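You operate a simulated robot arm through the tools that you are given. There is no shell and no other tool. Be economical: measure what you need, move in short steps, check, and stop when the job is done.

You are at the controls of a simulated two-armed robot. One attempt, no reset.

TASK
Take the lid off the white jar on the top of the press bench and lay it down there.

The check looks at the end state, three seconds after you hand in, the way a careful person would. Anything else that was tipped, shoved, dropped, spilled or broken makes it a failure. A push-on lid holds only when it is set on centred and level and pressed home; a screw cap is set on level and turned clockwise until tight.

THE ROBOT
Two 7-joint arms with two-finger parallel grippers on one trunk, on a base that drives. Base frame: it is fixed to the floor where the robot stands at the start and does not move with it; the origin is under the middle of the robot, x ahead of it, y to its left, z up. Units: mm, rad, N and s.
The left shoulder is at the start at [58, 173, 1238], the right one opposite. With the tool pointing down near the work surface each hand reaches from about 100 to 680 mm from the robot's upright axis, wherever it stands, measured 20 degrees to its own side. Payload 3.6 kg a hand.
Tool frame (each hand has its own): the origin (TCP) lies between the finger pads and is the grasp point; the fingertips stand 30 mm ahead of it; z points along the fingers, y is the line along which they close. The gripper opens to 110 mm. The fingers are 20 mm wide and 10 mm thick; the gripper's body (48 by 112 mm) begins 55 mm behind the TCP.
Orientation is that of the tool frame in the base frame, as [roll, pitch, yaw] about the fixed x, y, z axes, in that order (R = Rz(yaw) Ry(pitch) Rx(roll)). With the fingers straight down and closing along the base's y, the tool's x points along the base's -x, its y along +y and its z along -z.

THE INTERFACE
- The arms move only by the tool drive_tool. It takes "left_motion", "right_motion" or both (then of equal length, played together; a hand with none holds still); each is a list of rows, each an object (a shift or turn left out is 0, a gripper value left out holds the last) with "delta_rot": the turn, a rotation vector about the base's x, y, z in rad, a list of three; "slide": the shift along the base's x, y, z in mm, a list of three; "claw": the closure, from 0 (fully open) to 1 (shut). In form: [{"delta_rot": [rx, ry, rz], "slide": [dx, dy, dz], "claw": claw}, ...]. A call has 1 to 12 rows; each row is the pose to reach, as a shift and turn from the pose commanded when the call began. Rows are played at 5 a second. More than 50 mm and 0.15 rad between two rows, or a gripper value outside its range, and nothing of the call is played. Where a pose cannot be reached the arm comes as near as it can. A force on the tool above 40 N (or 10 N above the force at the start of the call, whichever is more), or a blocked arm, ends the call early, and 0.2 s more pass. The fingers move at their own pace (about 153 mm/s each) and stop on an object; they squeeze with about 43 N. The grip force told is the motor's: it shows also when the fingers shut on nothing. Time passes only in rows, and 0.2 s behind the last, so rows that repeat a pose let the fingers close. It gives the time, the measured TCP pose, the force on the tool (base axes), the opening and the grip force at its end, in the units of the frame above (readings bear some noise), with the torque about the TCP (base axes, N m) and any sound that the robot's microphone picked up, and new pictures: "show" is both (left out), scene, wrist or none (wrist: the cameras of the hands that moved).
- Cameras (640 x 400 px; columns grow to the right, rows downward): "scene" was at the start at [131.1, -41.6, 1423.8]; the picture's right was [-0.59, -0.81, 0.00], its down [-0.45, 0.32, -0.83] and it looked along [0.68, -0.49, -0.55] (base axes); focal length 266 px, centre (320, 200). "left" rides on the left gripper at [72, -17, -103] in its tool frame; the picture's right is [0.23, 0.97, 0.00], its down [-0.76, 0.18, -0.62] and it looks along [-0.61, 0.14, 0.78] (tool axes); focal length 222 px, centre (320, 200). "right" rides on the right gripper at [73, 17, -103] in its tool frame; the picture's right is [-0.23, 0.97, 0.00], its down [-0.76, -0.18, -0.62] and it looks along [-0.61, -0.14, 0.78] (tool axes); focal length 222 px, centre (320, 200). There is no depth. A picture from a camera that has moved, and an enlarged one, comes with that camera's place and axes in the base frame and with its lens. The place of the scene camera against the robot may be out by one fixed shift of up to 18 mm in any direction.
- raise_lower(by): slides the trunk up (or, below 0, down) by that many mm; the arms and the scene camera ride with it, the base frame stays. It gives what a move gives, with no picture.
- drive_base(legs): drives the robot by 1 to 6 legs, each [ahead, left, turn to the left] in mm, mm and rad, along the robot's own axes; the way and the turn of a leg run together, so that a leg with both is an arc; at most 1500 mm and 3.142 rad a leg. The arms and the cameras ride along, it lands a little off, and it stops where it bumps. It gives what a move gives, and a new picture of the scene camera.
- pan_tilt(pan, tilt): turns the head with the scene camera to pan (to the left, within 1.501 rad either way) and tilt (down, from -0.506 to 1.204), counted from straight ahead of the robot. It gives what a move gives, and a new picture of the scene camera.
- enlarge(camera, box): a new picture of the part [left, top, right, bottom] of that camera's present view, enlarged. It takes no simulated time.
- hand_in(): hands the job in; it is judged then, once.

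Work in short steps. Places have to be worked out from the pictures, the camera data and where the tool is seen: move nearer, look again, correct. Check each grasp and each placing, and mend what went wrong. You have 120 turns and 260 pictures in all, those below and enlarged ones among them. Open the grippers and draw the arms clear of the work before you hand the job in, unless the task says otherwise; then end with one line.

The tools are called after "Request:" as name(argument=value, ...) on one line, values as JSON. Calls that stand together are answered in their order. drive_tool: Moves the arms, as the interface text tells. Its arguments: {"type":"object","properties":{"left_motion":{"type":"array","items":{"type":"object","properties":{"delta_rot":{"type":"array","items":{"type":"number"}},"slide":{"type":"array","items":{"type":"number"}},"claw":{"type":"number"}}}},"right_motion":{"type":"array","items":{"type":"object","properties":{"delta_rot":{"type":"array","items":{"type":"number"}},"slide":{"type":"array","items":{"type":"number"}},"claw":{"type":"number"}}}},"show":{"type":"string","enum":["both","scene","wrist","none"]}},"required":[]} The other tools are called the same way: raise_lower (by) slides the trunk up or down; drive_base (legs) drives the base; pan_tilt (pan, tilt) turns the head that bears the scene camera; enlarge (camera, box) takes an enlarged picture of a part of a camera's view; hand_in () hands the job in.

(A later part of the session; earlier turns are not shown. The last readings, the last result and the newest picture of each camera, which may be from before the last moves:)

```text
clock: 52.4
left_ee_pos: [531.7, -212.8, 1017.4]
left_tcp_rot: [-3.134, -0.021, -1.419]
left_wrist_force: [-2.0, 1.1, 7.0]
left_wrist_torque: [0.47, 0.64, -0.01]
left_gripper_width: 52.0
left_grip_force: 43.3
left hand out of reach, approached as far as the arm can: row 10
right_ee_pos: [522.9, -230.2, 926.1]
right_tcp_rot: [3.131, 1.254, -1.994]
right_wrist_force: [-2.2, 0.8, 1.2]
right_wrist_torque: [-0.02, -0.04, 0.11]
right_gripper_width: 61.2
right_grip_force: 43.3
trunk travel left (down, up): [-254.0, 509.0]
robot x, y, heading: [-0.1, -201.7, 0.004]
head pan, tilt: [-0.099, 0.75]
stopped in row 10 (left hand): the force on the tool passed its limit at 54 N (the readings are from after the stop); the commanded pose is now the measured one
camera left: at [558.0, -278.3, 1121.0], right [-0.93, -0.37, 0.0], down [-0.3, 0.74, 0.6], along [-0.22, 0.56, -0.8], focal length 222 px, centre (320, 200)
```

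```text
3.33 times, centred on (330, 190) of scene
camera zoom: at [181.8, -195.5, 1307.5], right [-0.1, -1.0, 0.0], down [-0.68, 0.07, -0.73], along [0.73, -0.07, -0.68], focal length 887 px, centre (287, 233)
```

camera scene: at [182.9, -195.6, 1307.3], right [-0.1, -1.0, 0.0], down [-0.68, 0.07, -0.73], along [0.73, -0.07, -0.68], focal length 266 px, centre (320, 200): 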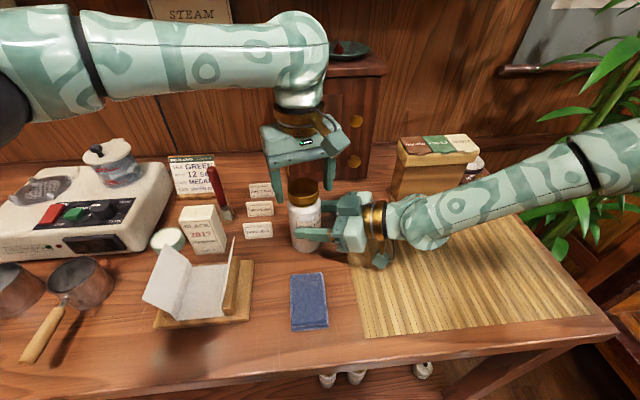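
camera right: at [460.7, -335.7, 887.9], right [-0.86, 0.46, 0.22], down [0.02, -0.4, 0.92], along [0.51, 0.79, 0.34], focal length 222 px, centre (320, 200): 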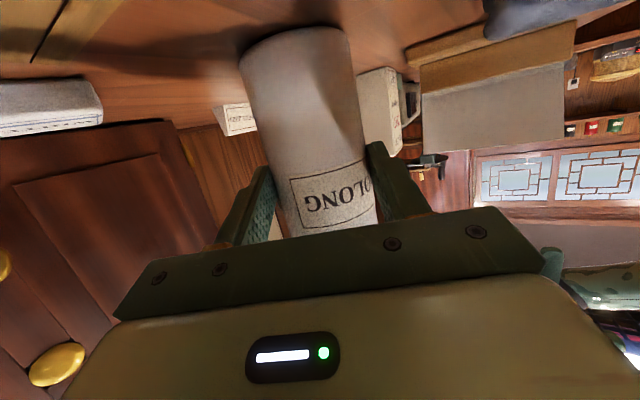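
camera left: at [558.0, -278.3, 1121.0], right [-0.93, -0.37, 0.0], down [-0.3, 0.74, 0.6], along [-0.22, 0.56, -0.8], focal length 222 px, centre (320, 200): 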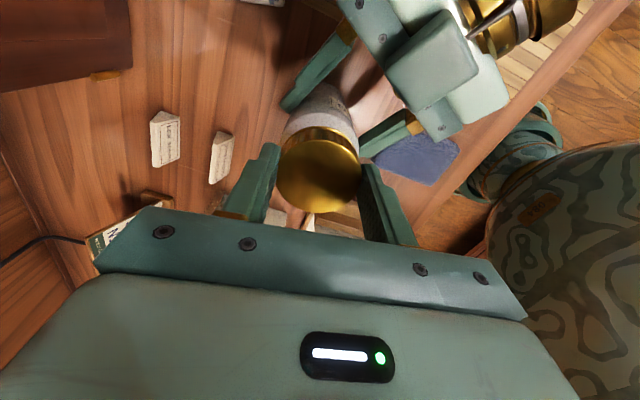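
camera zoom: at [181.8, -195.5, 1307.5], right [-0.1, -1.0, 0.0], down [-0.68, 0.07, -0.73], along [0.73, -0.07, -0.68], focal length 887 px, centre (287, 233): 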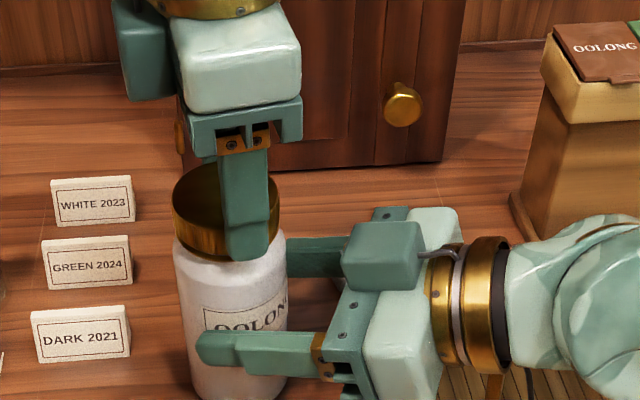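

About 1.45 rad unscrewed before the left wrist's limit. I'll open the left fingers, turn back clockwise around the lid, and check the lid before regripping.

Request:
drive_tool(left_motion=[{"claw": 0.3}, {"claw": 0.3}, {"delta_rot": [0, 0, -0.14]}, {"delta_rot": [0, 0, -0.28]}, {"delta_rot": [0, 0, -0.42]}, {"delta_rot": [0, 0, -0.56]}, {"delta_rot": [0, 0, -0.7]}, {"delta_rot": [0, 0, -0.84]}, {"delta_rot": [0, 0, -0.98]}, {"delta_rot": [0, 0, -1.12]}, {"delta_rot": [0, 0, -1.26]}, {"delta_rot": [0, 0, -1.4]}], show="wrist")

Request:
enlarge(camera="scene", box=[250, 130, 410, 250])

Request:
enlarge(camera="left", box=[240, 60, 400, 220])

```text
clock: 55.0
left_ee_pos: [531.7, -214.5, 1016.7]
left_tcp_rot: [-3.134, -0.023, -2.822]
left_wrist_force: [0.4, -0.1, -0.1]
left_wrist_torque: [-0.01, -0.04, 0.0]
left_gripper_width: 77.1
left_grip_force: 0.1
right_ee_pos: [523.3, -229.6, 925.5]
right_tcp_rot: [3.136, 1.255, -1.996]
right_wrist_force: [3.5, -0.4, 9.5]
right_wrist_torque: [0.41, -0.22, -0.1]
right_gripper_width: 60.8
right_grip_force: 43.5
trunk travel left (down, up): [-254.0, 509.0]
robot x, y, heading: [0.7, -198.3, 0.001]
head pan, tilt: [-0.099, 0.75]
camera left: at [470.7, -248.5, 1120.4], right [-0.52, 0.85, 0.0], down [0.68, 0.42, 0.6], along [0.52, 0.31, -0.8], focal length 222 px, centre (320, 200)
```

left: 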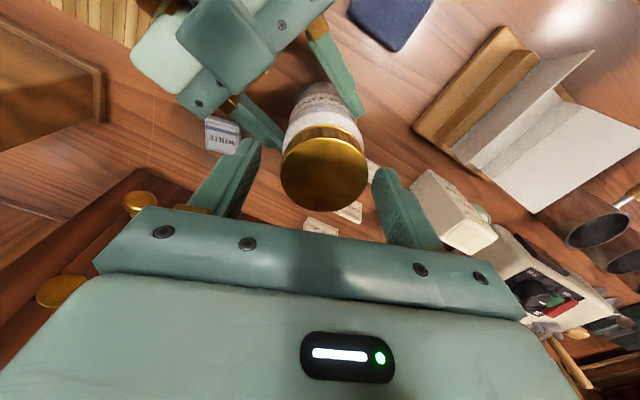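

```text
3.33 times, centred on (330, 190) of scene
camera zoom: at [182.5, -195.4, 1307.4], right [-0.1, -1.0, 0.0], down [-0.68, 0.07, -0.73], along [0.73, -0.07, -0.68], focal length 887 px, centre (287, 233)
```

zoom: 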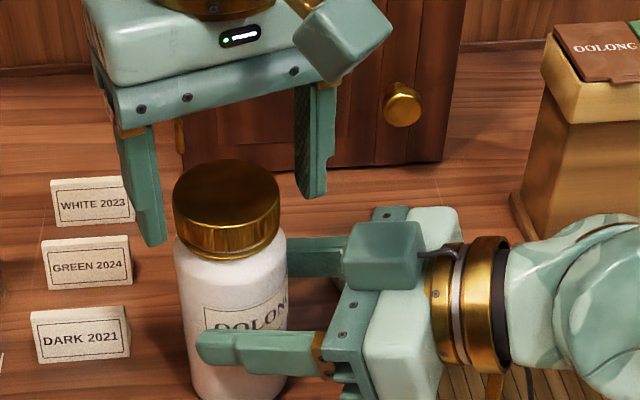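

```text
2.50 times, centred on (320, 140) of left
camera zoom: at [470.7, -248.5, 1120.4], right [-0.52, 0.85, 0.0], down [0.68, 0.42, 0.6], along [0.52, 0.31, -0.8], focal length 555 px, centre (320, 350)
```

zoom: 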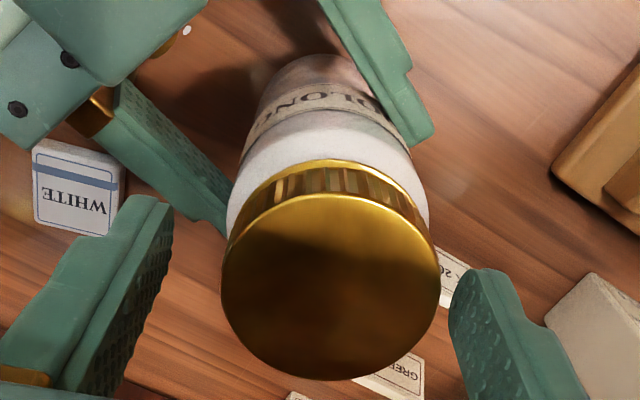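

Label unmoved; the lid is still on. Recentre, level the left tool, regrip.

Request:
drive_tool(left_motion=[{"slide": [-1, 2.5, 0], "delta_rot": [0.014, -0.019, 0]}, {"slide": [-1, 2.5, 0], "delta_rot": [0.014, -0.019, 0], "claw": 0.42}, {"slide": [-1, 2.5, 0], "delta_rot": [0.014, -0.019, 0], "claw": 0.7}, {"slide": [-1, 2.5, 0], "delta_rot": [0.014, -0.019, 0], "claw": 0.7}, {"slide": [-1, 2.5, 0], "delta_rot": [0.014, -0.019, 0], "claw": 0.7}], show="none")

Request:
drive_tool(left_motion=[{"delta_rot": [0, 0, 0.12]}, {"delta_rot": [0, 0, 0.24]}, {"delta_rot": [0, 0, 0.36], "slide": [0, 0, 0.3]}, {"delta_rot": [0, 0, 0.48], "slide": [0, 0, 0.4]}, {"delta_rot": [0, 0, 0.6], "slide": [0, 0, 0.5]}, {"delta_rot": [0, 0, 0.72], "slide": [0, 0, 0.6]}, {"delta_rot": [0, 0, 0.84], "slide": [0, 0, 0.7]}, {"delta_rot": [0, 0, 0.96], "slide": [0, 0, 0.8]}, {"delta_rot": [0, 0, 1.08], "slide": [0, 0, 0.9]}, {"delta_rot": [0, 0, 1.2], "slide": [0, 0, 1]}], show="none")

Request:
enlarge(camera="scene", box=[250, 130, 410, 250])

```text
clock: 56.2
left_ee_pos: [531.1, -211.3, 1016.5]
left_tcp_rot: [3.142, 0.001, -2.821]
left_wrist_force: [0.8, -0.7, -0.9]
left_wrist_torque: [0.07, -0.04, -0.01]
left_gripper_width: 52.5
left_grip_force: 42.7
right_ee_pos: [522.6, -230.7, 925.1]
right_tcp_rot: [3.134, 1.255, -1.994]
right_wrist_force: [4.1, -1.5, 11.1]
right_wrist_torque: [0.26, -0.59, -0.16]
right_gripper_width: 60.7
right_grip_force: 43.0
trunk travel left (down, up): [-254.0, 509.0]
robot x, y, heading: [-4.0, -197.2, -0.001]
head pan, tilt: [-0.099, 0.75]
```

```text
clock: 58.4
left_ee_pos: [530.6, -211.1, 1017.3]
left_tcp_rot: [-3.141, 0.0, -1.618]
left_wrist_force: [13.5, -10.4, -1.7]
left_wrist_torque: [-0.26, -0.11, -0.04]
left_gripper_width: 52.6
left_grip_force: 42.8
right_ee_pos: [522.5, -229.9, 924.7]
right_tcp_rot: [3.132, 1.256, -1.992]
right_wrist_force: [-9.2, 6.6, 14.3]
right_wrist_torque: [-0.33, -1.36, 0.22]
right_gripper_width: 60.9
right_grip_force: 42.5
trunk travel left (down, up): [-254.0, 509.0]
robot x, y, heading: [2.2, -193.1, 0.0]
head pan, tilt: [-0.099, 0.75]
```

```text
3.33 times, centred on (330, 190) of scene
camera zoom: at [182.2, -195.7, 1307.4], right [-0.1, -1.0, 0.0], down [-0.68, 0.07, -0.73], along [0.73, -0.07, -0.68], focal length 887 px, centre (287, 233)
```

zoom: 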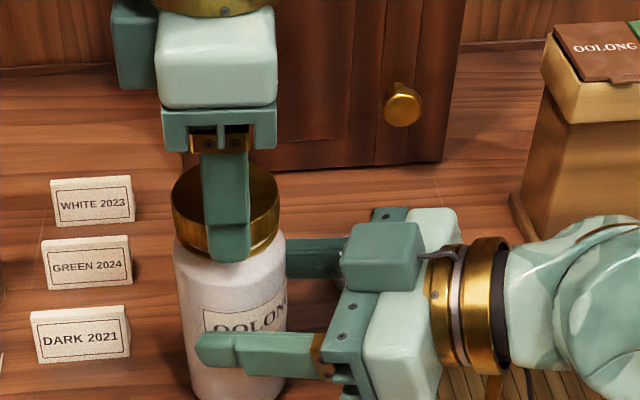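

About 2.65 rad turned in total. Test a gentle lift of 4 mm and read the force.

Request:
drive_tool(left_motion=[{"slide": [0, 0, 1.5]}, {"slide": [0, 0, 3]}, {"slide": [0, 0, 4]}], show="none")

Request:
enlarge(camera="scene", box=[250, 130, 410, 250])

```text
clock: 59.2
left_ee_pos: [531.6, -209.9, 1019.8]
left_tcp_rot: [3.14, 0.001, -1.618]
left_wrist_force: [20.1, -10.3, -27.1]
left_wrist_torque: [-0.57, -0.94, -0.03]
left_gripper_width: 52.2
left_grip_force: 43.0
right_ee_pos: [524.9, -229.9, 925.6]
right_tcp_rot: [3.13, 1.257, -1.995]
right_wrist_force: [-20.0, 11.4, 24.2]
right_wrist_torque: [0.05, -1.09, 0.5]
right_gripper_width: 61.1
right_grip_force: 43.0
trunk travel left (down, up): [-254.0, 509.0]
robot x, y, heading: [0.8, -200.6, -0.003]
head pan, tilt: [-0.099, 0.75]
```

```text
3.33 times, centred on (330, 190) of scene
camera zoom: at [183.2, -195.3, 1307.1], right [-0.1, -1.0, 0.0], down [-0.68, 0.07, -0.73], along [0.73, -0.07, -0.68], focal length 887 px, centre (287, 233)
```

zoom: 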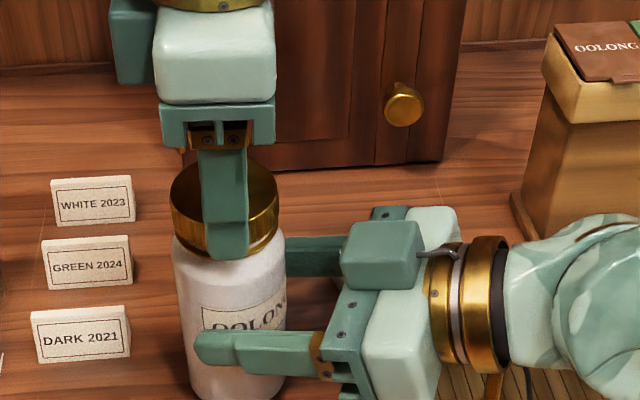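

Still threaded (27 N pull). Go back down 4 mm, release, turn back and repeat, comparing the gap under the lid.

Request:
drive_tool(left_motion=[{"slide": [0, 0, -3.5]}, {"slide": [0, 0, -3.5], "claw": 0.3}, {"slide": [0, 0, -3.5], "claw": 0.3}, {"slide": [0, 0, -3.5], "delta_rot": [0, 0, -0.14]}, {"slide": [0, 0, -3.5], "delta_rot": [0, 0, -0.28]}, {"slide": [0, 0, -3.5], "delta_rot": [0, 0, -0.42]}, {"slide": [0, 0, -3.5], "delta_rot": [0, 0, -0.56]}, {"slide": [0, 0, -3.5], "delta_rot": [0, 0, -0.7]}, {"slide": [0, 0, -3.5], "delta_rot": [0, 0, -0.84]}, {"slide": [0, 0, -3.5], "delta_rot": [0, 0, -0.98]}, {"slide": [0, 0, -3.5], "delta_rot": [0, 0, -1.12]}, {"slide": [0, 0, -3.5], "delta_rot": [0, 0, -1.26]}], show="none")

Request:
enlarge(camera="scene", box=[280, 165, 340, 225])

Request:
enlarge(camera="left", box=[240, 60, 400, 220])

```text
clock: 61.8
left_ee_pos: [530.9, -209.6, 1017.2]
left_tcp_rot: [3.14, -0.003, -2.883]
left_wrist_force: [0.1, 0.2, 0.5]
left_wrist_torque: [0.0, -0.04, 0.0]
left_gripper_width: 77.1
left_grip_force: 0.0
right_ee_pos: [523.9, -230.7, 925.1]
right_tcp_rot: [3.129, 1.252, -1.998]
right_wrist_force: [1.0, -1.8, -0.5]
right_wrist_torque: [-0.01, -0.07, -0.05]
right_gripper_width: 60.7
right_grip_force: 43.0
trunk travel left (down, up): [-254.0, 509.0]
robot x, y, heading: [-1.4, -193.8, 0.005]
head pan, tilt: [-0.099, 0.75]
```

```text
6.67 times, centred on (310, 195) of scene
camera zoom: at [182.9, -195.4, 1307.2], right [-0.1, -1.0, 0.0], down [-0.68, 0.07, -0.73], along [0.73, -0.07, -0.68], focal length 1775 px, centre (387, 233)
```

zoom: 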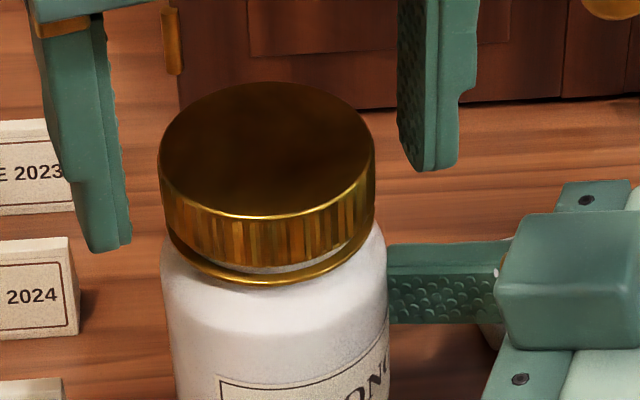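

```text
2.50 times, centred on (320, 140) of left
camera zoom: at [465.9, -243.4, 1119.3], right [-0.47, 0.88, 0.0], down [0.69, 0.37, 0.62], along [0.55, 0.29, -0.78], focal length 555 px, centre (320, 350)
```

zoom: 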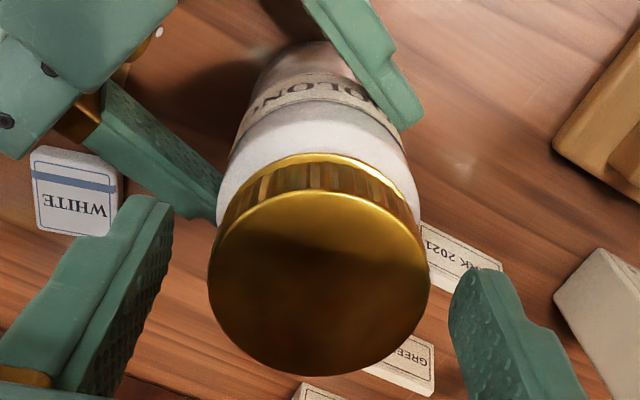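

The lid skirt now shows a small gap above the neck ring, so it's coming up. Regrip and turn another ~1.25 rad.

Request:
drive_tool(left_motion=[{"claw": 0.42}, {"claw": 0.7}, {"claw": 0.7}, {"claw": 0.7}], show="none")

Request:
drive_tool(left_motion=[{"delta_rot": [0, 0, 0.12]}, {"delta_rot": [0, 0, 0.24]}, {"delta_rot": [0, 0, 0.36], "slide": [0, 0, 0.2]}, {"delta_rot": [0, 0, 0.48], "slide": [0, 0, 0.3]}, {"delta_rot": [0, 0, 0.6], "slide": [0, 0, 0.4]}, {"delta_rot": [0, 0, 0.72], "slide": [0, 0, 0.5]}, {"delta_rot": [0, 0, 0.84], "slide": [0, 0, 0.6]}, {"delta_rot": [0, 0, 0.96], "slide": [0, 0, 0.7]}, {"delta_rot": [0, 0, 1.08], "slide": [0, 0, 0.8]}, {"delta_rot": [0, 0, 1.2], "slide": [0, 0, 0.9]}, {"delta_rot": [0, 0, 1.28], "slide": [0, 0, 1]}], show="none")

Request:
drive_tool(left_motion=[{"slide": [0, 0, 1.5]}, {"slide": [0, 0, 3]}], show="none")

Request:
enlarge(camera="scene", box=[280, 165, 340, 225])

```text
clock: 62.8
left_ee_pos: [531.7, -210.1, 1016.3]
left_tcp_rot: [-3.141, 0.001, -2.88]
left_wrist_force: [-0.3, 1.2, -0.9]
left_wrist_torque: [0.02, 0.0, 0.01]
left_gripper_width: 52.4
left_grip_force: 43.0
right_ee_pos: [522.0, -230.2, 924.4]
right_tcp_rot: [3.132, 1.252, -1.995]
right_wrist_force: [-0.8, -0.5, -0.7]
right_wrist_torque: [0.01, 0.0, 0.01]
right_gripper_width: 60.7
right_grip_force: 42.9
trunk travel left (down, up): [-254.0, 509.0]
robot x, y, heading: [0.0, -194.8, 0.003]
head pan, tilt: [-0.099, 0.75]
```

```text
clock: 65.2
left_ee_pos: [531.5, -210.4, 1018.4]
left_tcp_rot: [-3.141, -0.001, -1.596]
left_wrist_force: [16.1, -12.2, -5.0]
left_wrist_torque: [-0.31, -0.32, 0.01]
left_gripper_width: 52.5
left_grip_force: 42.8
right_ee_pos: [523.0, -230.1, 925.9]
right_tcp_rot: [3.133, 1.254, -1.993]
right_wrist_force: [-16.8, 11.0, 1.1]
right_wrist_torque: [-0.79, -1.34, 0.46]
right_gripper_width: 60.9
right_grip_force: 43.0
trunk travel left (down, up): [-254.0, 509.0]
robot x, y, heading: [1.9, -195.6, 0.003]
head pan, tilt: [-0.099, 0.75]
```

```text
clock: 65.8
left_ee_pos: [531.3, -210.5, 1019.7]
left_tcp_rot: [3.139, 0.001, -1.601]
left_wrist_force: [22.2, -10.7, -18.9]
left_wrist_torque: [-0.45, -1.12, -0.04]
left_gripper_width: 52.7
left_grip_force: 42.4
right_ee_pos: [523.2, -229.3, 925.3]
right_tcp_rot: [3.129, 1.257, -1.997]
right_wrist_force: [-21.9, 11.5, 15.5]
right_wrist_torque: [-0.36, -1.09, 0.57]
right_gripper_width: 60.6
right_grip_force: 43.0
trunk travel left (down, up): [-254.0, 509.0]
robot x, y, heading: [-2.7, -198.2, 0.003]
head pan, tilt: [-0.099, 0.75]
```

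```text
6.67 times, centred on (310, 195) of scene
camera zoom: at [183.3, -195.3, 1307.2], right [-0.1, -1.0, 0.0], down [-0.68, 0.07, -0.73], along [0.73, -0.07, -0.68], focal length 1775 px, centre (387, 233)
```

zoom: 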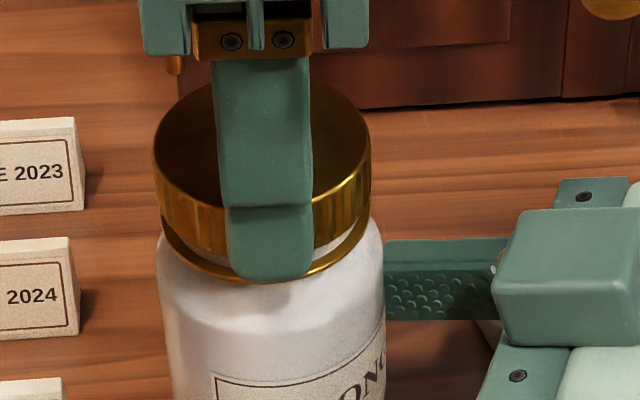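

Still threaded but the gap is larger. The lateral force implies the lid sits ~4 mm in +x of my turning axis; release, turn back, shift (+3.5,+1), and repeat.

Request:
drive_tool(left_motion=[{"slide": [0, 0, -2.5]}, {"slide": [0, 0, -2.5], "claw": 0.3}, {"slide": [0, 0, -2.5], "claw": 0.3}, {"slide": [0, 0, -2.5], "delta_rot": [0, 0, -0.145]}, {"slide": [0, 0, -2.5], "delta_rot": [0, 0, -0.29]}, {"slide": [0, 0, -2.5], "delta_rot": [0, 0, -0.43]}, {"slide": [0, 0, -2.5], "delta_rot": [0, 0, -0.57]}, {"slide": [0, 0, -2.5], "delta_rot": [0, 0, -0.71]}, {"slide": [0, 0, -2.5], "delta_rot": [0, 0, -0.85]}, {"slide": [0, 0, -2.5], "delta_rot": [0, 0, -0.99]}, {"slide": [0, 0, -2.5], "delta_rot": [0, 0, -1.13]}, {"slide": [3.5, 1, -2.5], "delta_rot": [0, 0, -1.27]}], show="none")

Request:
enlarge(camera="left", box=[240, 60, 400, 220])

Request:
drive_tool(left_motion=[{"claw": 0.42}, {"claw": 0.7}, {"claw": 0.7}, {"claw": 0.7}], show="none")

Request:
drive_tool(left_motion=[{"delta_rot": [0, 0, 0.12]}, {"delta_rot": [0, 0, 0.24]}, {"delta_rot": [0, 0, 0.36], "slide": [0, 0, 0.2]}, {"delta_rot": [0, 0, 0.48], "slide": [0, 0, 0.3]}, {"delta_rot": [0, 0, 0.6], "slide": [0, 0, 0.4]}, {"delta_rot": [0, 0, 0.72], "slide": [0, 0, 0.5]}, {"delta_rot": [0, 0, 0.84], "slide": [0, 0, 0.6]}, {"delta_rot": [0, 0, 0.96], "slide": [0, 0, 0.7]}, {"delta_rot": [0, 0, 1.08], "slide": [0, 0, 0.8]}, {"delta_rot": [0, 0, 1.2], "slide": [0, 0, 0.9]}, {"delta_rot": [0, 0, 1.28], "slide": [0, 0, 1]}], show="none")

Request:
enlarge(camera="scene", box=[280, 165, 340, 225])

```text
clock: 68.4
left_ee_pos: [535.8, -208.2, 1019.6]
left_tcp_rot: [3.14, -0.002, -2.871]
left_wrist_force: [-0.1, 0.5, 0.1]
left_wrist_torque: [-0.01, 0.02, 0.02]
left_gripper_width: 77.3
left_grip_force: 0.0
right_ee_pos: [524.1, -229.2, 924.8]
right_tcp_rot: [3.13, 1.251, -1.997]
right_wrist_force: [-0.5, 0.7, 0.1]
right_wrist_torque: [-0.09, 0.03, -0.02]
right_gripper_width: 60.6
right_grip_force: 43.3
trunk travel left (down, up): [-254.0, 509.0]
robot x, y, heading: [-0.6, -199.3, -0.001]
head pan, tilt: [-0.099, 0.75]
```

```text
2.50 times, centred on (320, 140) of left
camera zoom: at [470.5, -242.6, 1121.1], right [-0.48, 0.88, 0.0], down [0.69, 0.37, 0.62], along [0.55, 0.3, -0.78], focal length 555 px, centre (320, 350)
```

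zoom: 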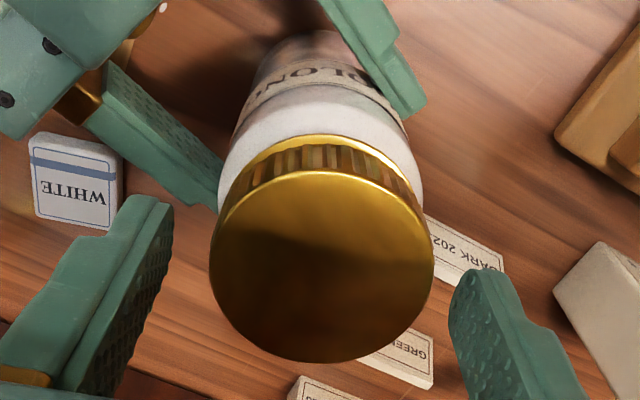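

```text
clock: 69.4
left_ee_pos: [535.0, -209.9, 1018.8]
left_tcp_rot: [-3.141, 0.001, -2.87]
left_wrist_force: [1.9, -0.3, -0.4]
left_wrist_torque: [0.05, 0.04, -0.01]
left_gripper_width: 52.5
left_grip_force: 43.0
right_ee_pos: [524.9, -230.0, 925.0]
right_tcp_rot: [3.129, 1.253, -1.996]
right_wrist_force: [-1.7, 1.1, 0.0]
right_wrist_torque: [-0.17, -0.25, 0.1]
right_gripper_width: 60.6
right_grip_force: 43.2
trunk travel left (down, up): [-254.0, 509.0]
robot x, y, heading: [2.3, -200.0, 0.001]
head pan, tilt: [-0.099, 0.75]
```

```text
clock: 71.8
left_ee_pos: [535.2, -210.8, 1019.7]
left_tcp_rot: [3.139, 0.001, -1.59]
left_wrist_force: [-5.1, 15.2, 0.1]
left_wrist_torque: [0.42, 0.17, -0.16]
left_gripper_width: 52.5
left_grip_force: 42.9
right_ee_pos: [524.7, -232.2, 924.7]
right_tcp_rot: [3.128, 1.255, -2.001]
right_wrist_force: [5.8, -15.8, -0.1]
right_wrist_torque: [1.02, 0.4, -0.15]
right_gripper_width: 60.3
right_grip_force: 42.9
trunk travel left (down, up): [-254.0, 509.0]
robot x, y, heading: [1.7, -196.3, 0.005]
head pan, tilt: [-0.099, 0.75]
```

```text
6.67 times, centred on (310, 195) of scene
camera zoom: at [183.0, -195.5, 1307.3], right [-0.1, -1.0, 0.0], down [-0.68, 0.07, -0.73], along [0.73, -0.07, -0.68], focal length 1775 px, centre (387, 233)
```

zoom: 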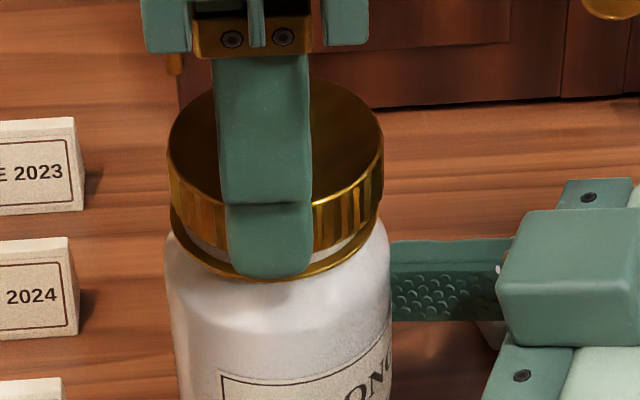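

Gap is growing steadily (≈5.2 rad turned). Slight over-correction; shift back ~1.7 mm and do another cycle.

Request:
drive_tool(left_motion=[{"claw": 0.3}, {"claw": 0.3}, {"delta_rot": [0, 0, -0.145]}, {"delta_rot": [0, 0, -0.29]}, {"delta_rot": [0, 0, -0.43]}, {"delta_rot": [0, 0, -0.57]}, {"delta_rot": [0, 0, -0.71]}, {"delta_rot": [0, 0, -0.85]}, {"delta_rot": [0, 0, -0.99]}, {"delta_rot": [0, 0, -1.13]}, {"slide": [-1.7, 0, 0], "delta_rot": [0, 0, -1.27]}, {"slide": [-1.7, 0, 0], "delta_rot": [0, 0, -1.27]}], show="none")

Request:
drive_tool(left_motion=[{"claw": 0.42}, {"claw": 0.7}, {"claw": 0.7}, {"claw": 0.7}], show="none")

Request:
drive_tool(left_motion=[{"delta_rot": [0, 0, 0.12]}, {"delta_rot": [0, 0, 0.24]}, {"delta_rot": [0, 0, 0.36], "slide": [0, 0, 0.2]}, {"delta_rot": [0, 0, 0.48], "slide": [0, 0, 0.3]}, {"delta_rot": [0, 0, 0.6], "slide": [0, 0, 0.4]}, {"delta_rot": [0, 0, 0.72], "slide": [0, 0, 0.5]}, {"delta_rot": [0, 0, 0.84], "slide": [0, 0, 0.6]}, {"delta_rot": [0, 0, 0.96], "slide": [0, 0, 0.7]}, {"delta_rot": [0, 0, 1.08], "slide": [0, 0, 0.8]}, {"delta_rot": [0, 0, 1.2], "slide": [0, 0, 0.9]}, {"delta_rot": [0, 0, 1.28], "slide": [0, 0, 1]}], show="none")

Request:
drive_tool(left_motion=[{"slide": [0, 0, 1.5]}, {"slide": [0, 0, 3]}], show="none")

Request:
enlarge(camera="scene", box=[280, 165, 340, 225])

```text
clock: 74.4
left_ee_pos: [533.4, -208.6, 1019.6]
left_tcp_rot: [-3.141, 0.001, -2.862]
left_wrist_force: [-0.3, -0.4, -0.4]
left_wrist_torque: [-0.01, 0.01, -0.02]
left_gripper_width: 77.0
left_grip_force: 0.1
right_ee_pos: [523.8, -229.9, 924.3]
right_tcp_rot: [3.132, 1.253, -1.997]
right_wrist_force: [-0.7, 0.9, -1.3]
right_wrist_torque: [-0.06, 0.04, -0.01]
right_gripper_width: 60.5
right_grip_force: 43.1
trunk travel left (down, up): [-254.0, 509.0]
robot x, y, heading: [2.0, -198.1, 0.002]
head pan, tilt: [-0.099, 0.75]
```

```text
clock: 75.4
left_ee_pos: [534.1, -208.8, 1020.4]
left_tcp_rot: [-3.142, -0.002, -2.861]
left_wrist_force: [-0.5, -0.2, -0.6]
left_wrist_torque: [0.0, 0.01, -0.01]
left_gripper_width: 52.7
left_grip_force: 43.4
right_ee_pos: [524.8, -230.2, 925.5]
right_tcp_rot: [3.131, 1.252, -1.997]
right_wrist_force: [0.2, 0.0, 0.9]
right_wrist_torque: [-0.04, -0.01, -0.02]
right_gripper_width: 60.6
right_grip_force: 43.1
trunk travel left (down, up): [-254.0, 509.0]
robot x, y, heading: [4.8, -199.2, 0.001]
head pan, tilt: [-0.099, 0.75]
```

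```text
clock: 77.8
left_ee_pos: [533.2, -209.7, 1019.7]
left_tcp_rot: [3.14, -0.001, -1.578]
left_wrist_force: [0.8, 0.1, 0.1]
left_wrist_torque: [0.03, 0.03, 0.03]
left_gripper_width: 52.6
left_grip_force: 43.5
right_ee_pos: [524.0, -229.5, 925.5]
right_tcp_rot: [3.131, 1.253, -1.997]
right_wrist_force: [-1.0, -0.1, 0.7]
right_wrist_torque: [-0.09, -0.01, 0.0]
right_gripper_width: 60.6
right_grip_force: 42.9
trunk travel left (down, up): [-254.0, 509.0]
robot x, y, heading: [-1.4, -196.3, -0.002]
head pan, tilt: [-0.099, 0.75]
```

```text
clock: 78.4
left_ee_pos: [532.8, -208.8, 1023.6]
left_tcp_rot: [3.14, 0.001, -1.581]
left_wrist_force: [0.5, 0.9, 0.2]
left_wrist_torque: [0.03, 0.0, 0.02]
left_gripper_width: 52.6
left_grip_force: 43.3
right_ee_pos: [523.1, -230.6, 924.3]
right_tcp_rot: [3.131, 1.253, -1.997]
right_wrist_force: [0.1, 0.0, -0.3]
right_wrist_torque: [-0.06, 0.03, 0.01]
right_gripper_width: 60.4
right_grip_force: 43.2
trunk travel left (down, up): [-254.0, 509.0]
robot x, y, heading: [-1.5, -194.4, 0.001]
head pan, tilt: [-0.099, 0.75]
```

```text
6.67 times, centred on (310, 195) of scene
camera zoom: at [183.3, -195.3, 1307.2], right [-0.1, -1.0, 0.0], down [-0.68, 0.07, -0.73], along [0.73, -0.07, -0.68], focal length 1775 px, centre (387, 233)
```

zoom: 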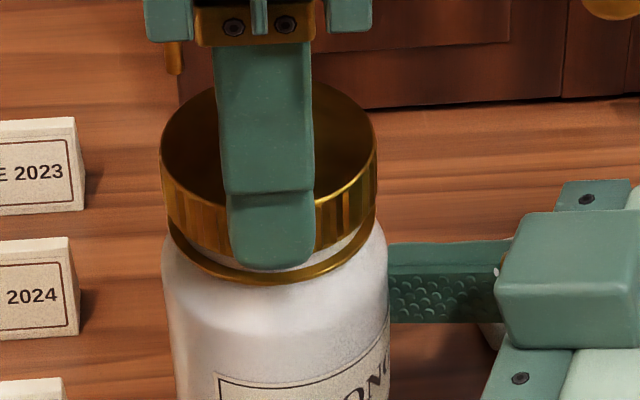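

No force on the last turn or lift — the lid is free. Lift straight up 60 mm and check.

Request:
drive_tool(left_motion=[{"slide": [0, 0, 5]}, {"slide": [0, 0, 15]}, {"slide": [0, 0, 35]}, {"slide": [0, 0, 60]}, {"slide": [0, 0, 60]}])

```text
clock: 79.6
left_ee_pos: [532.3, -206.5, 1083.9]
left_tcp_rot: [-3.14, -0.001, -1.583]
left_wrist_force: [1.1, -0.3, -0.1]
left_wrist_torque: [-0.02, -0.03, 0.02]
left_gripper_width: 52.3
left_grip_force: 43.3
right_ee_pos: [524.3, -229.7, 925.3]
right_tcp_rot: [3.129, 1.253, -1.998]
right_wrist_force: [-1.1, 0.2, 0.3]
right_wrist_torque: [-0.09, 0.0, 0.02]
right_gripper_width: 60.6
right_grip_force: 42.9
trunk travel left (down, up): [-254.0, 509.0]
robot x, y, heading: [-1.4, -199.8, 0.004]
head pan, tilt: [-0.099, 0.75]
camera scene: at [183.5, -195.3, 1307.1], right [-0.1, -1.0, 0.0], down [-0.68, 0.07, -0.73], along [0.73, -0.07, -0.68], focal length 266 px, centre (320, 200)
camera left: at [549.2, -278.3, 1186.1], right [-0.98, -0.21, 0.0], down [-0.17, 0.77, 0.62], along [-0.13, 0.61, -0.78], focal length 222 px, centre (320, 200)
```

scene: 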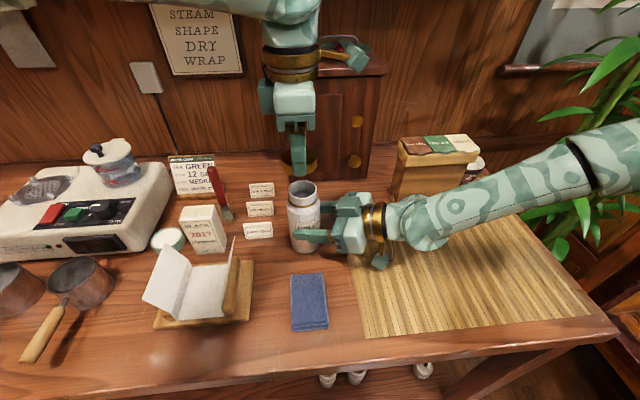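
left: 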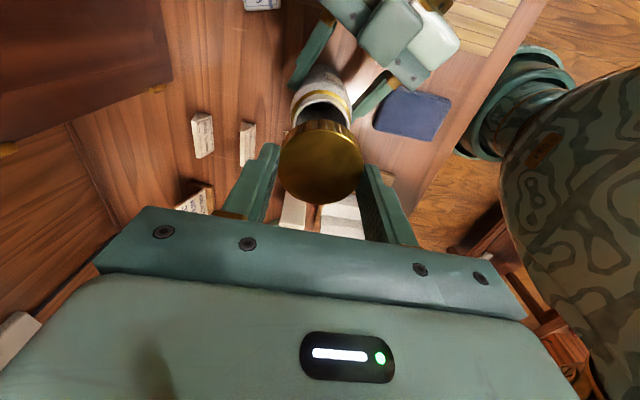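

Lid is off. Now release the jar body with the right hand: open and retreat along its approach line.

Request:
drive_tool(right_motion=[{"claw": 0.42}, {"claw": 0.38}, {"claw": 0.2}, {"claw": 0}, {"claw": 0}, {"slide": [-9, -20, 7]}, {"slide": [-18, -41, 15]}, {"slide": [-27, -61, 22]}, {"slide": [-36, -85, 40]}, {"slide": [-36, -110, 70]}, {"slide": [-36, -140, 100]}, {"slide": [-36, -165, 120]}])

Request:
enlarge(camera="scene", box=[220, 140, 380, 340])

```text
clock: 82.2
left_ee_pos: [532.3, -207.1, 1083.7]
left_tcp_rot: [-3.141, -0.001, -1.583]
left_wrist_force: [0.1, -0.3, -0.6]
left_wrist_torque: [0.02, 0.01, 0.01]
left_gripper_width: 52.2
left_grip_force: 43.1
right_ee_pos: [486.4, -397.4, 1046.3]
right_tcp_rot: [3.129, 1.253, -1.999]
right_wrist_force: [-0.2, -0.2, -0.1]
right_wrist_torque: [0.0, -0.02, 0.02]
right_gripper_width: 110.0
right_grip_force: 0.1
trunk travel left (down, up): [-254.0, 509.0]
robot x, y, heading: [-3.4, -199.4, 0.002]
head pan, tilt: [-0.099, 0.75]
camera scene: at [182.5, -195.6, 1307.3], right [-0.1, -1.0, 0.0], down [-0.68, 0.07, -0.73], along [0.73, -0.07, -0.68], focal length 266 px, centre (320, 200)
camera right: at [422.2, -500.8, 1009.2], right [-0.86, 0.46, 0.22], down [0.02, -0.4, 0.92], along [0.51, 0.8, 0.33], focal length 222 px, centre (320, 200)
```

scene: 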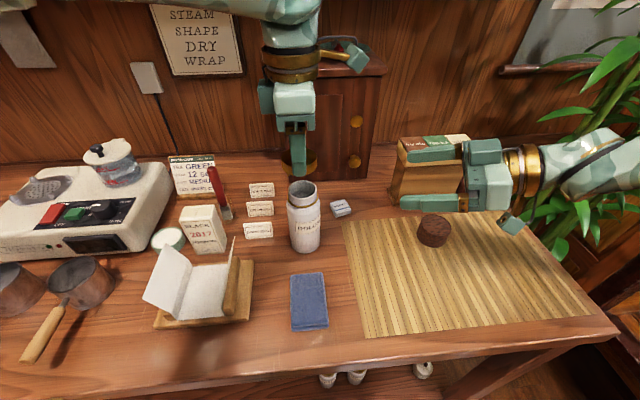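
right: 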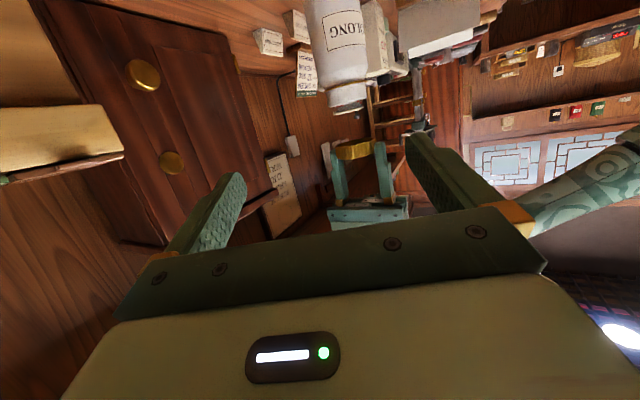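

```text
2.00 times, centred on (300, 240) of scene
camera zoom: at [182.5, -195.6, 1307.3], right [-0.1, -1.0, 0.0], down [-0.68, 0.07, -0.73], along [0.73, -0.07, -0.68], focal length 532 px, centre (360, 120)
```

zoom: 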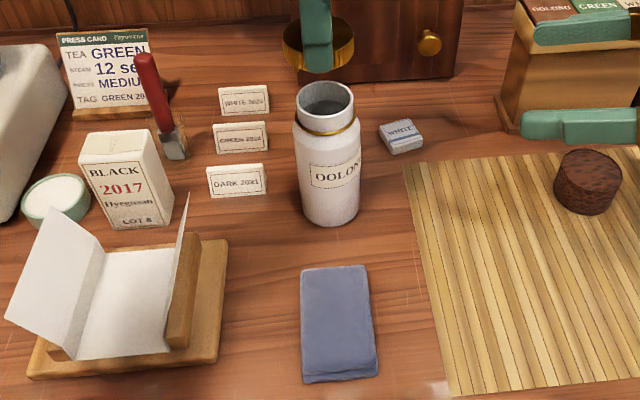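

The jar stands upright and open, nothing disturbed. Carry the lid to above the free wood between folder and cloth, about (478,-143), turning the wrist back −0.62 rad.

Request:
drive_tool(left_motion=[{"slide": [-10, 12, 0], "delta_rot": [0, 0, -0.12]}, {"slide": [-20, 24, 0], "delta_rot": [0, 0, -0.24]}, {"slide": [-30, 36, 0], "delta_rot": [0, 0, -0.36]}, {"slide": [-42, 50, 0], "delta_rot": [0, 0, -0.48]}, {"slide": [-54, 64, 0], "delta_rot": [0, 0, -0.62]}, {"slide": [-54, 64, -30], "delta_rot": [0, 0, -0.62]}, {"slide": [-54, 64, -70], "delta_rot": [0, 0, -0.62]}, {"slide": [-54, 64, -70], "delta_rot": [0, 0, -0.62]}])

Request:
enlarge(camera="scene", box=[220, 180, 350, 300])

```text
clock: 84.0
left_ee_pos: [477.1, -146.1, 1013.8]
left_tcp_rot: [-3.141, 0.001, -2.201]
left_wrist_force: [-0.5, -0.5, -0.1]
left_wrist_torque: [0.01, 0.0, 0.0]
left_gripper_width: 52.3
left_grip_force: 43.4
right_ee_pos: [487.1, -395.5, 1046.3]
right_tcp_rot: [3.133, 1.255, -1.995]
right_wrist_force: [0.4, 0.6, -0.8]
right_wrist_torque: [-0.01, 0.02, -0.03]
right_gripper_width: 110.3
right_grip_force: 0.0
trunk travel left (down, up): [-254.0, 509.0]
robot x, y, heading: [-1.5, -194.4, 0.001]
head pan, tilt: [-0.099, 0.75]
camera scene: at [182.6, -195.5, 1307.4], right [-0.1, -1.0, 0.0], down [-0.68, 0.07, -0.73], along [0.73, -0.07, -0.68], focal length 266 px, centre (320, 200)
camera left: at [448.8, -213.3, 1117.0], right [-0.92, 0.39, 0.0], down [0.31, 0.72, 0.62], along [0.24, 0.57, -0.78], focal length 222 px, centre (320, 200)
```

scene: 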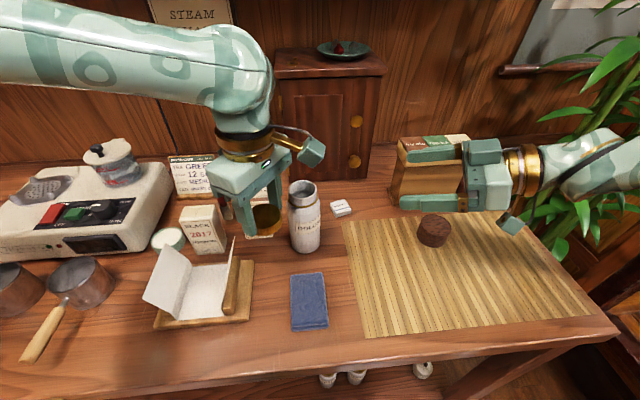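
left: 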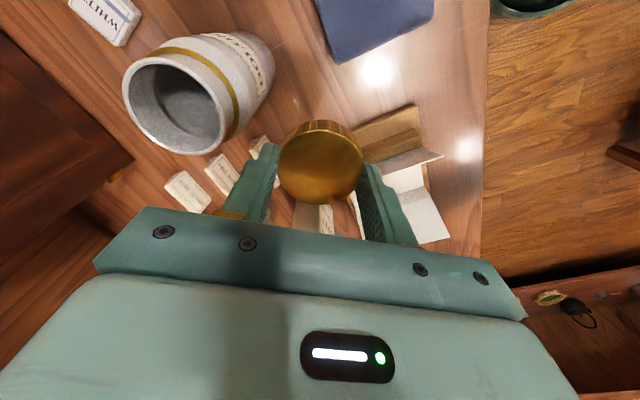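

```text
3.33 times, centred on (285, 240) of scene
camera zoom: at [182.6, -195.5, 1307.4], right [-0.1, -1.0, 0.0], down [-0.68, 0.07, -0.73], along [0.73, -0.07, -0.68], focal length 887 px, centre (437, 67)
```

zoom: 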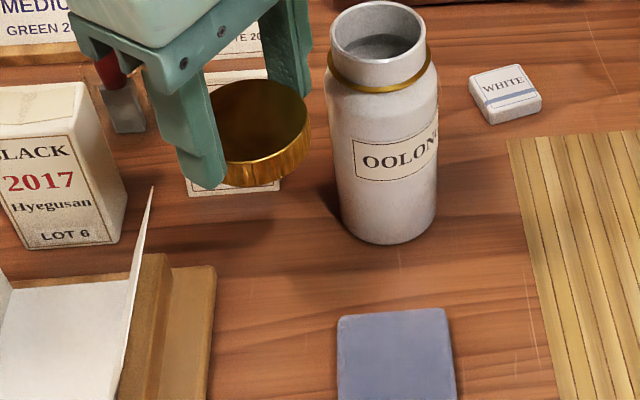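

Below the lid is clear wood between folder, cloth and jar. Nudge +6 mm in x and lower to about 20 mm above the bench.

Request:
drive_tool(left_motion=[{"slide": [6, 1, -30]}, {"slide": [6, 1, -65]}, {"slide": [6, 1, -95]}, {"slide": [6, 1, -112]}, {"slide": [6, 1, -112]}])

Request:
enlarge(camera="scene", box=[220, 180, 350, 300])

```text
clock: 84.8
left_ee_pos: [487.3, -149.0, 941.6]
left_tcp_rot: [-3.123, -0.002, -2.203]
left_wrist_force: [-3.4, 2.1, 14.8]
left_wrist_torque: [-0.81, -0.62, -0.05]
left_gripper_width: 52.5
left_grip_force: 42.7
right_ee_pos: [486.7, -395.8, 1045.9]
right_tcp_rot: [3.132, 1.253, -1.996]
right_wrist_force: [0.3, 0.4, 0.8]
right_wrist_torque: [0.03, 0.0, 0.0]
right_gripper_width: 109.8
right_grip_force: 0.0
trunk travel left (down, up): [-254.0, 509.0]
robot x, y, heading: [-2.2, -200.1, 0.001]
head pan, tilt: [-0.099, 0.75]
stopped in row 3 (left hand): the force on the tool passed its limit at 58 N (the readings are from after the stop); the commanded pose is now the measured one
camera scene: at [182.3, -194.9, 1307.5], right [-0.1, -1.0, 0.0], down [-0.68, 0.07, -0.73], along [0.73, -0.07, -0.68], focal length 266 px, centre (320, 200)
camera left: at [457.4, -213.8, 1045.5], right [-0.92, 0.39, -0.02], down [0.3, 0.73, 0.62], along [0.25, 0.56, -0.79], focal length 222 px, centre (320, 200)
```

scene: 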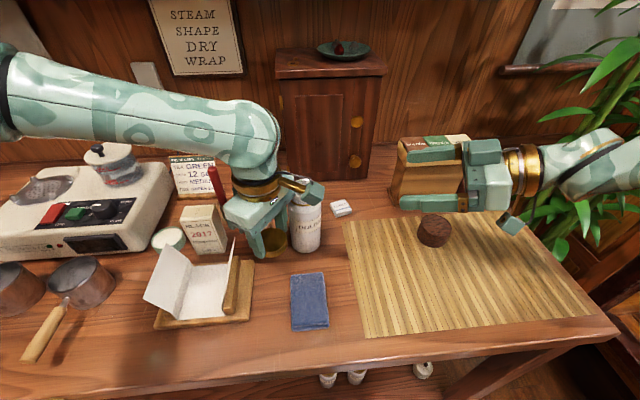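
left: 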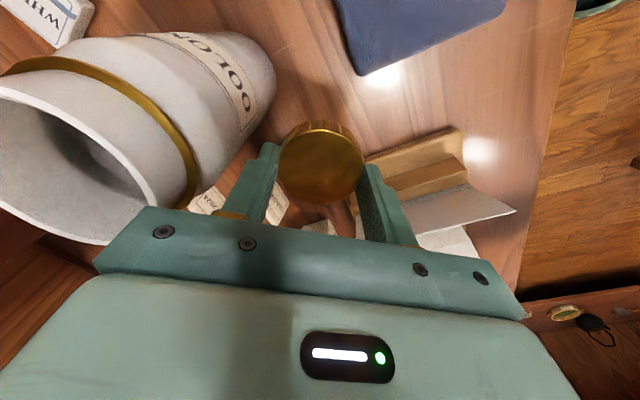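

```text
3.33 times, centred on (285, 240) of scene
camera zoom: at [182.3, -194.9, 1307.5], right [-0.1, -1.0, 0.0], down [-0.68, 0.07, -0.73], along [0.73, -0.07, -0.68], focal length 887 px, centre (437, 67)
```

zoom: 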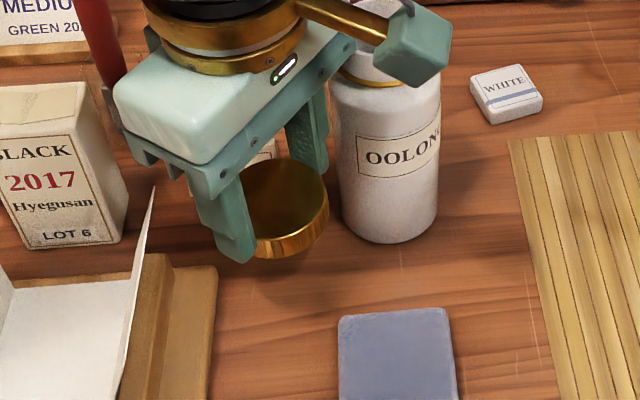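

The gripper's palm end touched the jar's rim (palm at z≈996). Lift straight up at once and check the jar.

Request:
drive_tool(left_motion=[{"slide": [-1, 1, 15]}, {"slide": [-2, 2, 50]}, {"slide": [-2, 2, 70]}, {"slide": [-2, 2, 70]}])

Request:
enlarge(camera="scene", box=[220, 180, 350, 300])

```text
clock: 85.8
left_ee_pos: [484.0, -146.7, 1009.4]
left_tcp_rot: [-3.127, 0.0, -2.199]
left_wrist_force: [0.0, -0.4, 0.0]
left_wrist_torque: [-0.01, 0.02, 0.0]
left_gripper_width: 52.6
left_grip_force: 43.3
right_ee_pos: [487.3, -395.6, 1046.4]
right_tcp_rot: [3.131, 1.254, -1.998]
right_wrist_force: [0.5, -0.3, 0.4]
right_wrist_torque: [-0.01, -0.01, 0.01]
right_gripper_width: 110.0
right_grip_force: 0.0
trunk travel left (down, up): [-254.0, 509.0]
robot x, y, heading: [-0.5, -197.2, 0.003]
head pan, tilt: [-0.099, 0.75]
camera scene: at [183.1, -195.2, 1307.2], right [-0.1, -1.0, 0.0], down [-0.68, 0.07, -0.73], along [0.73, -0.07, -0.68], focal length 266 px, centre (320, 200)
camera left: at [455.3, -212.1, 1112.9], right [-0.92, 0.39, -0.01], down [0.3, 0.73, 0.62], along [0.25, 0.57, -0.79], focal length 222 px, centre (320, 200)
```

scene: 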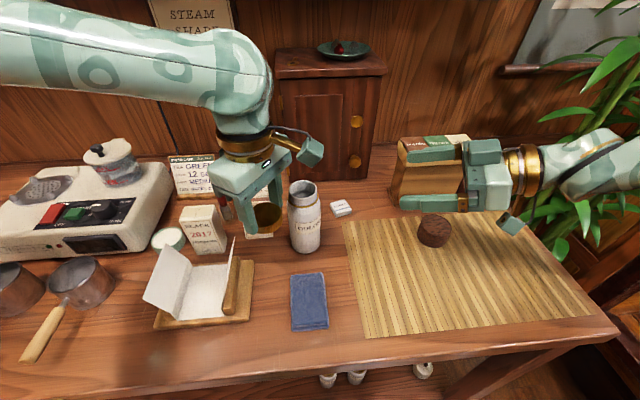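
left: 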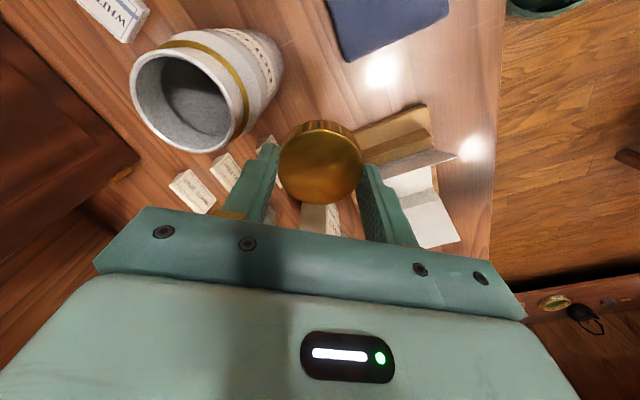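

```text
3.33 times, centred on (285, 240) of scene
camera zoom: at [183.1, -195.2, 1307.2], right [-0.1, -1.0, 0.0], down [-0.68, 0.07, -0.73], along [0.73, -0.07, -0.68], focal length 887 px, centre (437, 67)
```

zoom: 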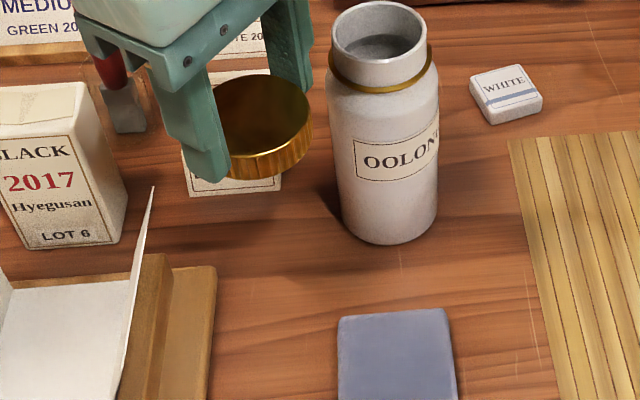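

The jar is upright and unmoved. That spot is too near the jar for the palm; the open wood behind the jar, about (648,-213), gives more room. Raise and carry the lid there, turning the wrist back so the palm lies along x.

Request:
drive_tool(left_motion=[{"slide": [0, 0, 35], "delta_rot": [0.008, 0.012, 0]}, {"slide": [15, 5, 70], "delta_rot": [0.008, 0.012, 0.1]}, {"slide": [45, 5, 80], "delta_rot": [0.008, 0.012, 0.22]}, {"slide": [80, 0, 80], "delta_rot": [0.008, 0.012, 0.34]}, {"slide": [110, -20, 80], "delta_rot": [0.008, 0.012, 0.46]}, {"slide": [140, -45, 80], "delta_rot": [0.008, 0.012, 0.58]}, {"slide": [163, -66, 80], "delta_rot": [0.008, 0.012, 0.62]}, {"slide": [163, -66, 60], "delta_rot": [0.008, 0.012, 0.62]}, {"slide": [163, -66, 60], "delta_rot": [0.008, 0.012, 0.62]}])

```text
clock: 87.8
left_ee_pos: [625.0, -200.9, 1066.2]
left_tcp_rot: [-3.138, 0.003, -1.579]
left_wrist_force: [0.9, -0.8, -1.1]
left_wrist_torque: [-0.01, -0.02, 0.01]
left_gripper_width: 52.4
left_grip_force: 43.3
left hand out of reach, approached as far as the arm can: row 7, 8, 9
right_ee_pos: [487.5, -395.5, 1047.1]
right_tcp_rot: [3.131, 1.253, -1.994]
right_wrist_force: [0.1, 0.4, 0.4]
right_wrist_torque: [-0.01, 0.0, 0.0]
right_gripper_width: 110.1
right_grip_force: 0.1
trunk travel left (down, up): [-254.0, 509.0]
robot x, y, heading: [4.3, -198.9, 0.007]
head pan, tilt: [-0.099, 0.75]
camera scene: at [182.7, -194.8, 1307.4], right [-0.1, -1.0, 0.0], down [-0.68, 0.07, -0.73], along [0.73, -0.07, -0.68], focal length 266 px, centre (320, 200)
camera left: at [640.8, -272.4, 1168.4], right [-0.98, -0.22, 0.0], down [-0.17, 0.76, 0.62], along [-0.13, 0.61, -0.78], focal length 222 px, centre (320, 200)
```

scene: 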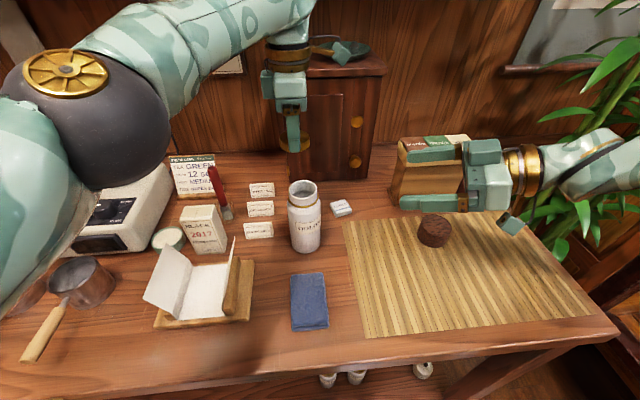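
left: 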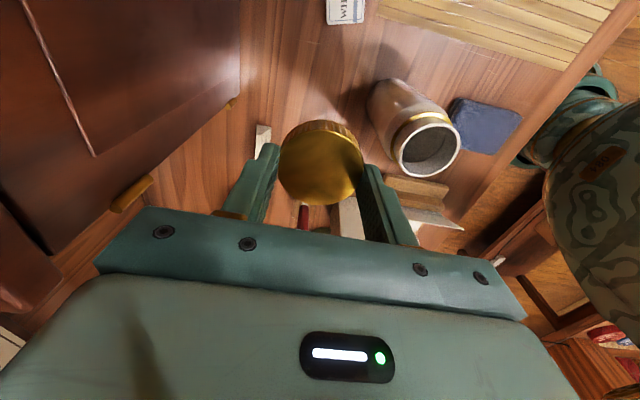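

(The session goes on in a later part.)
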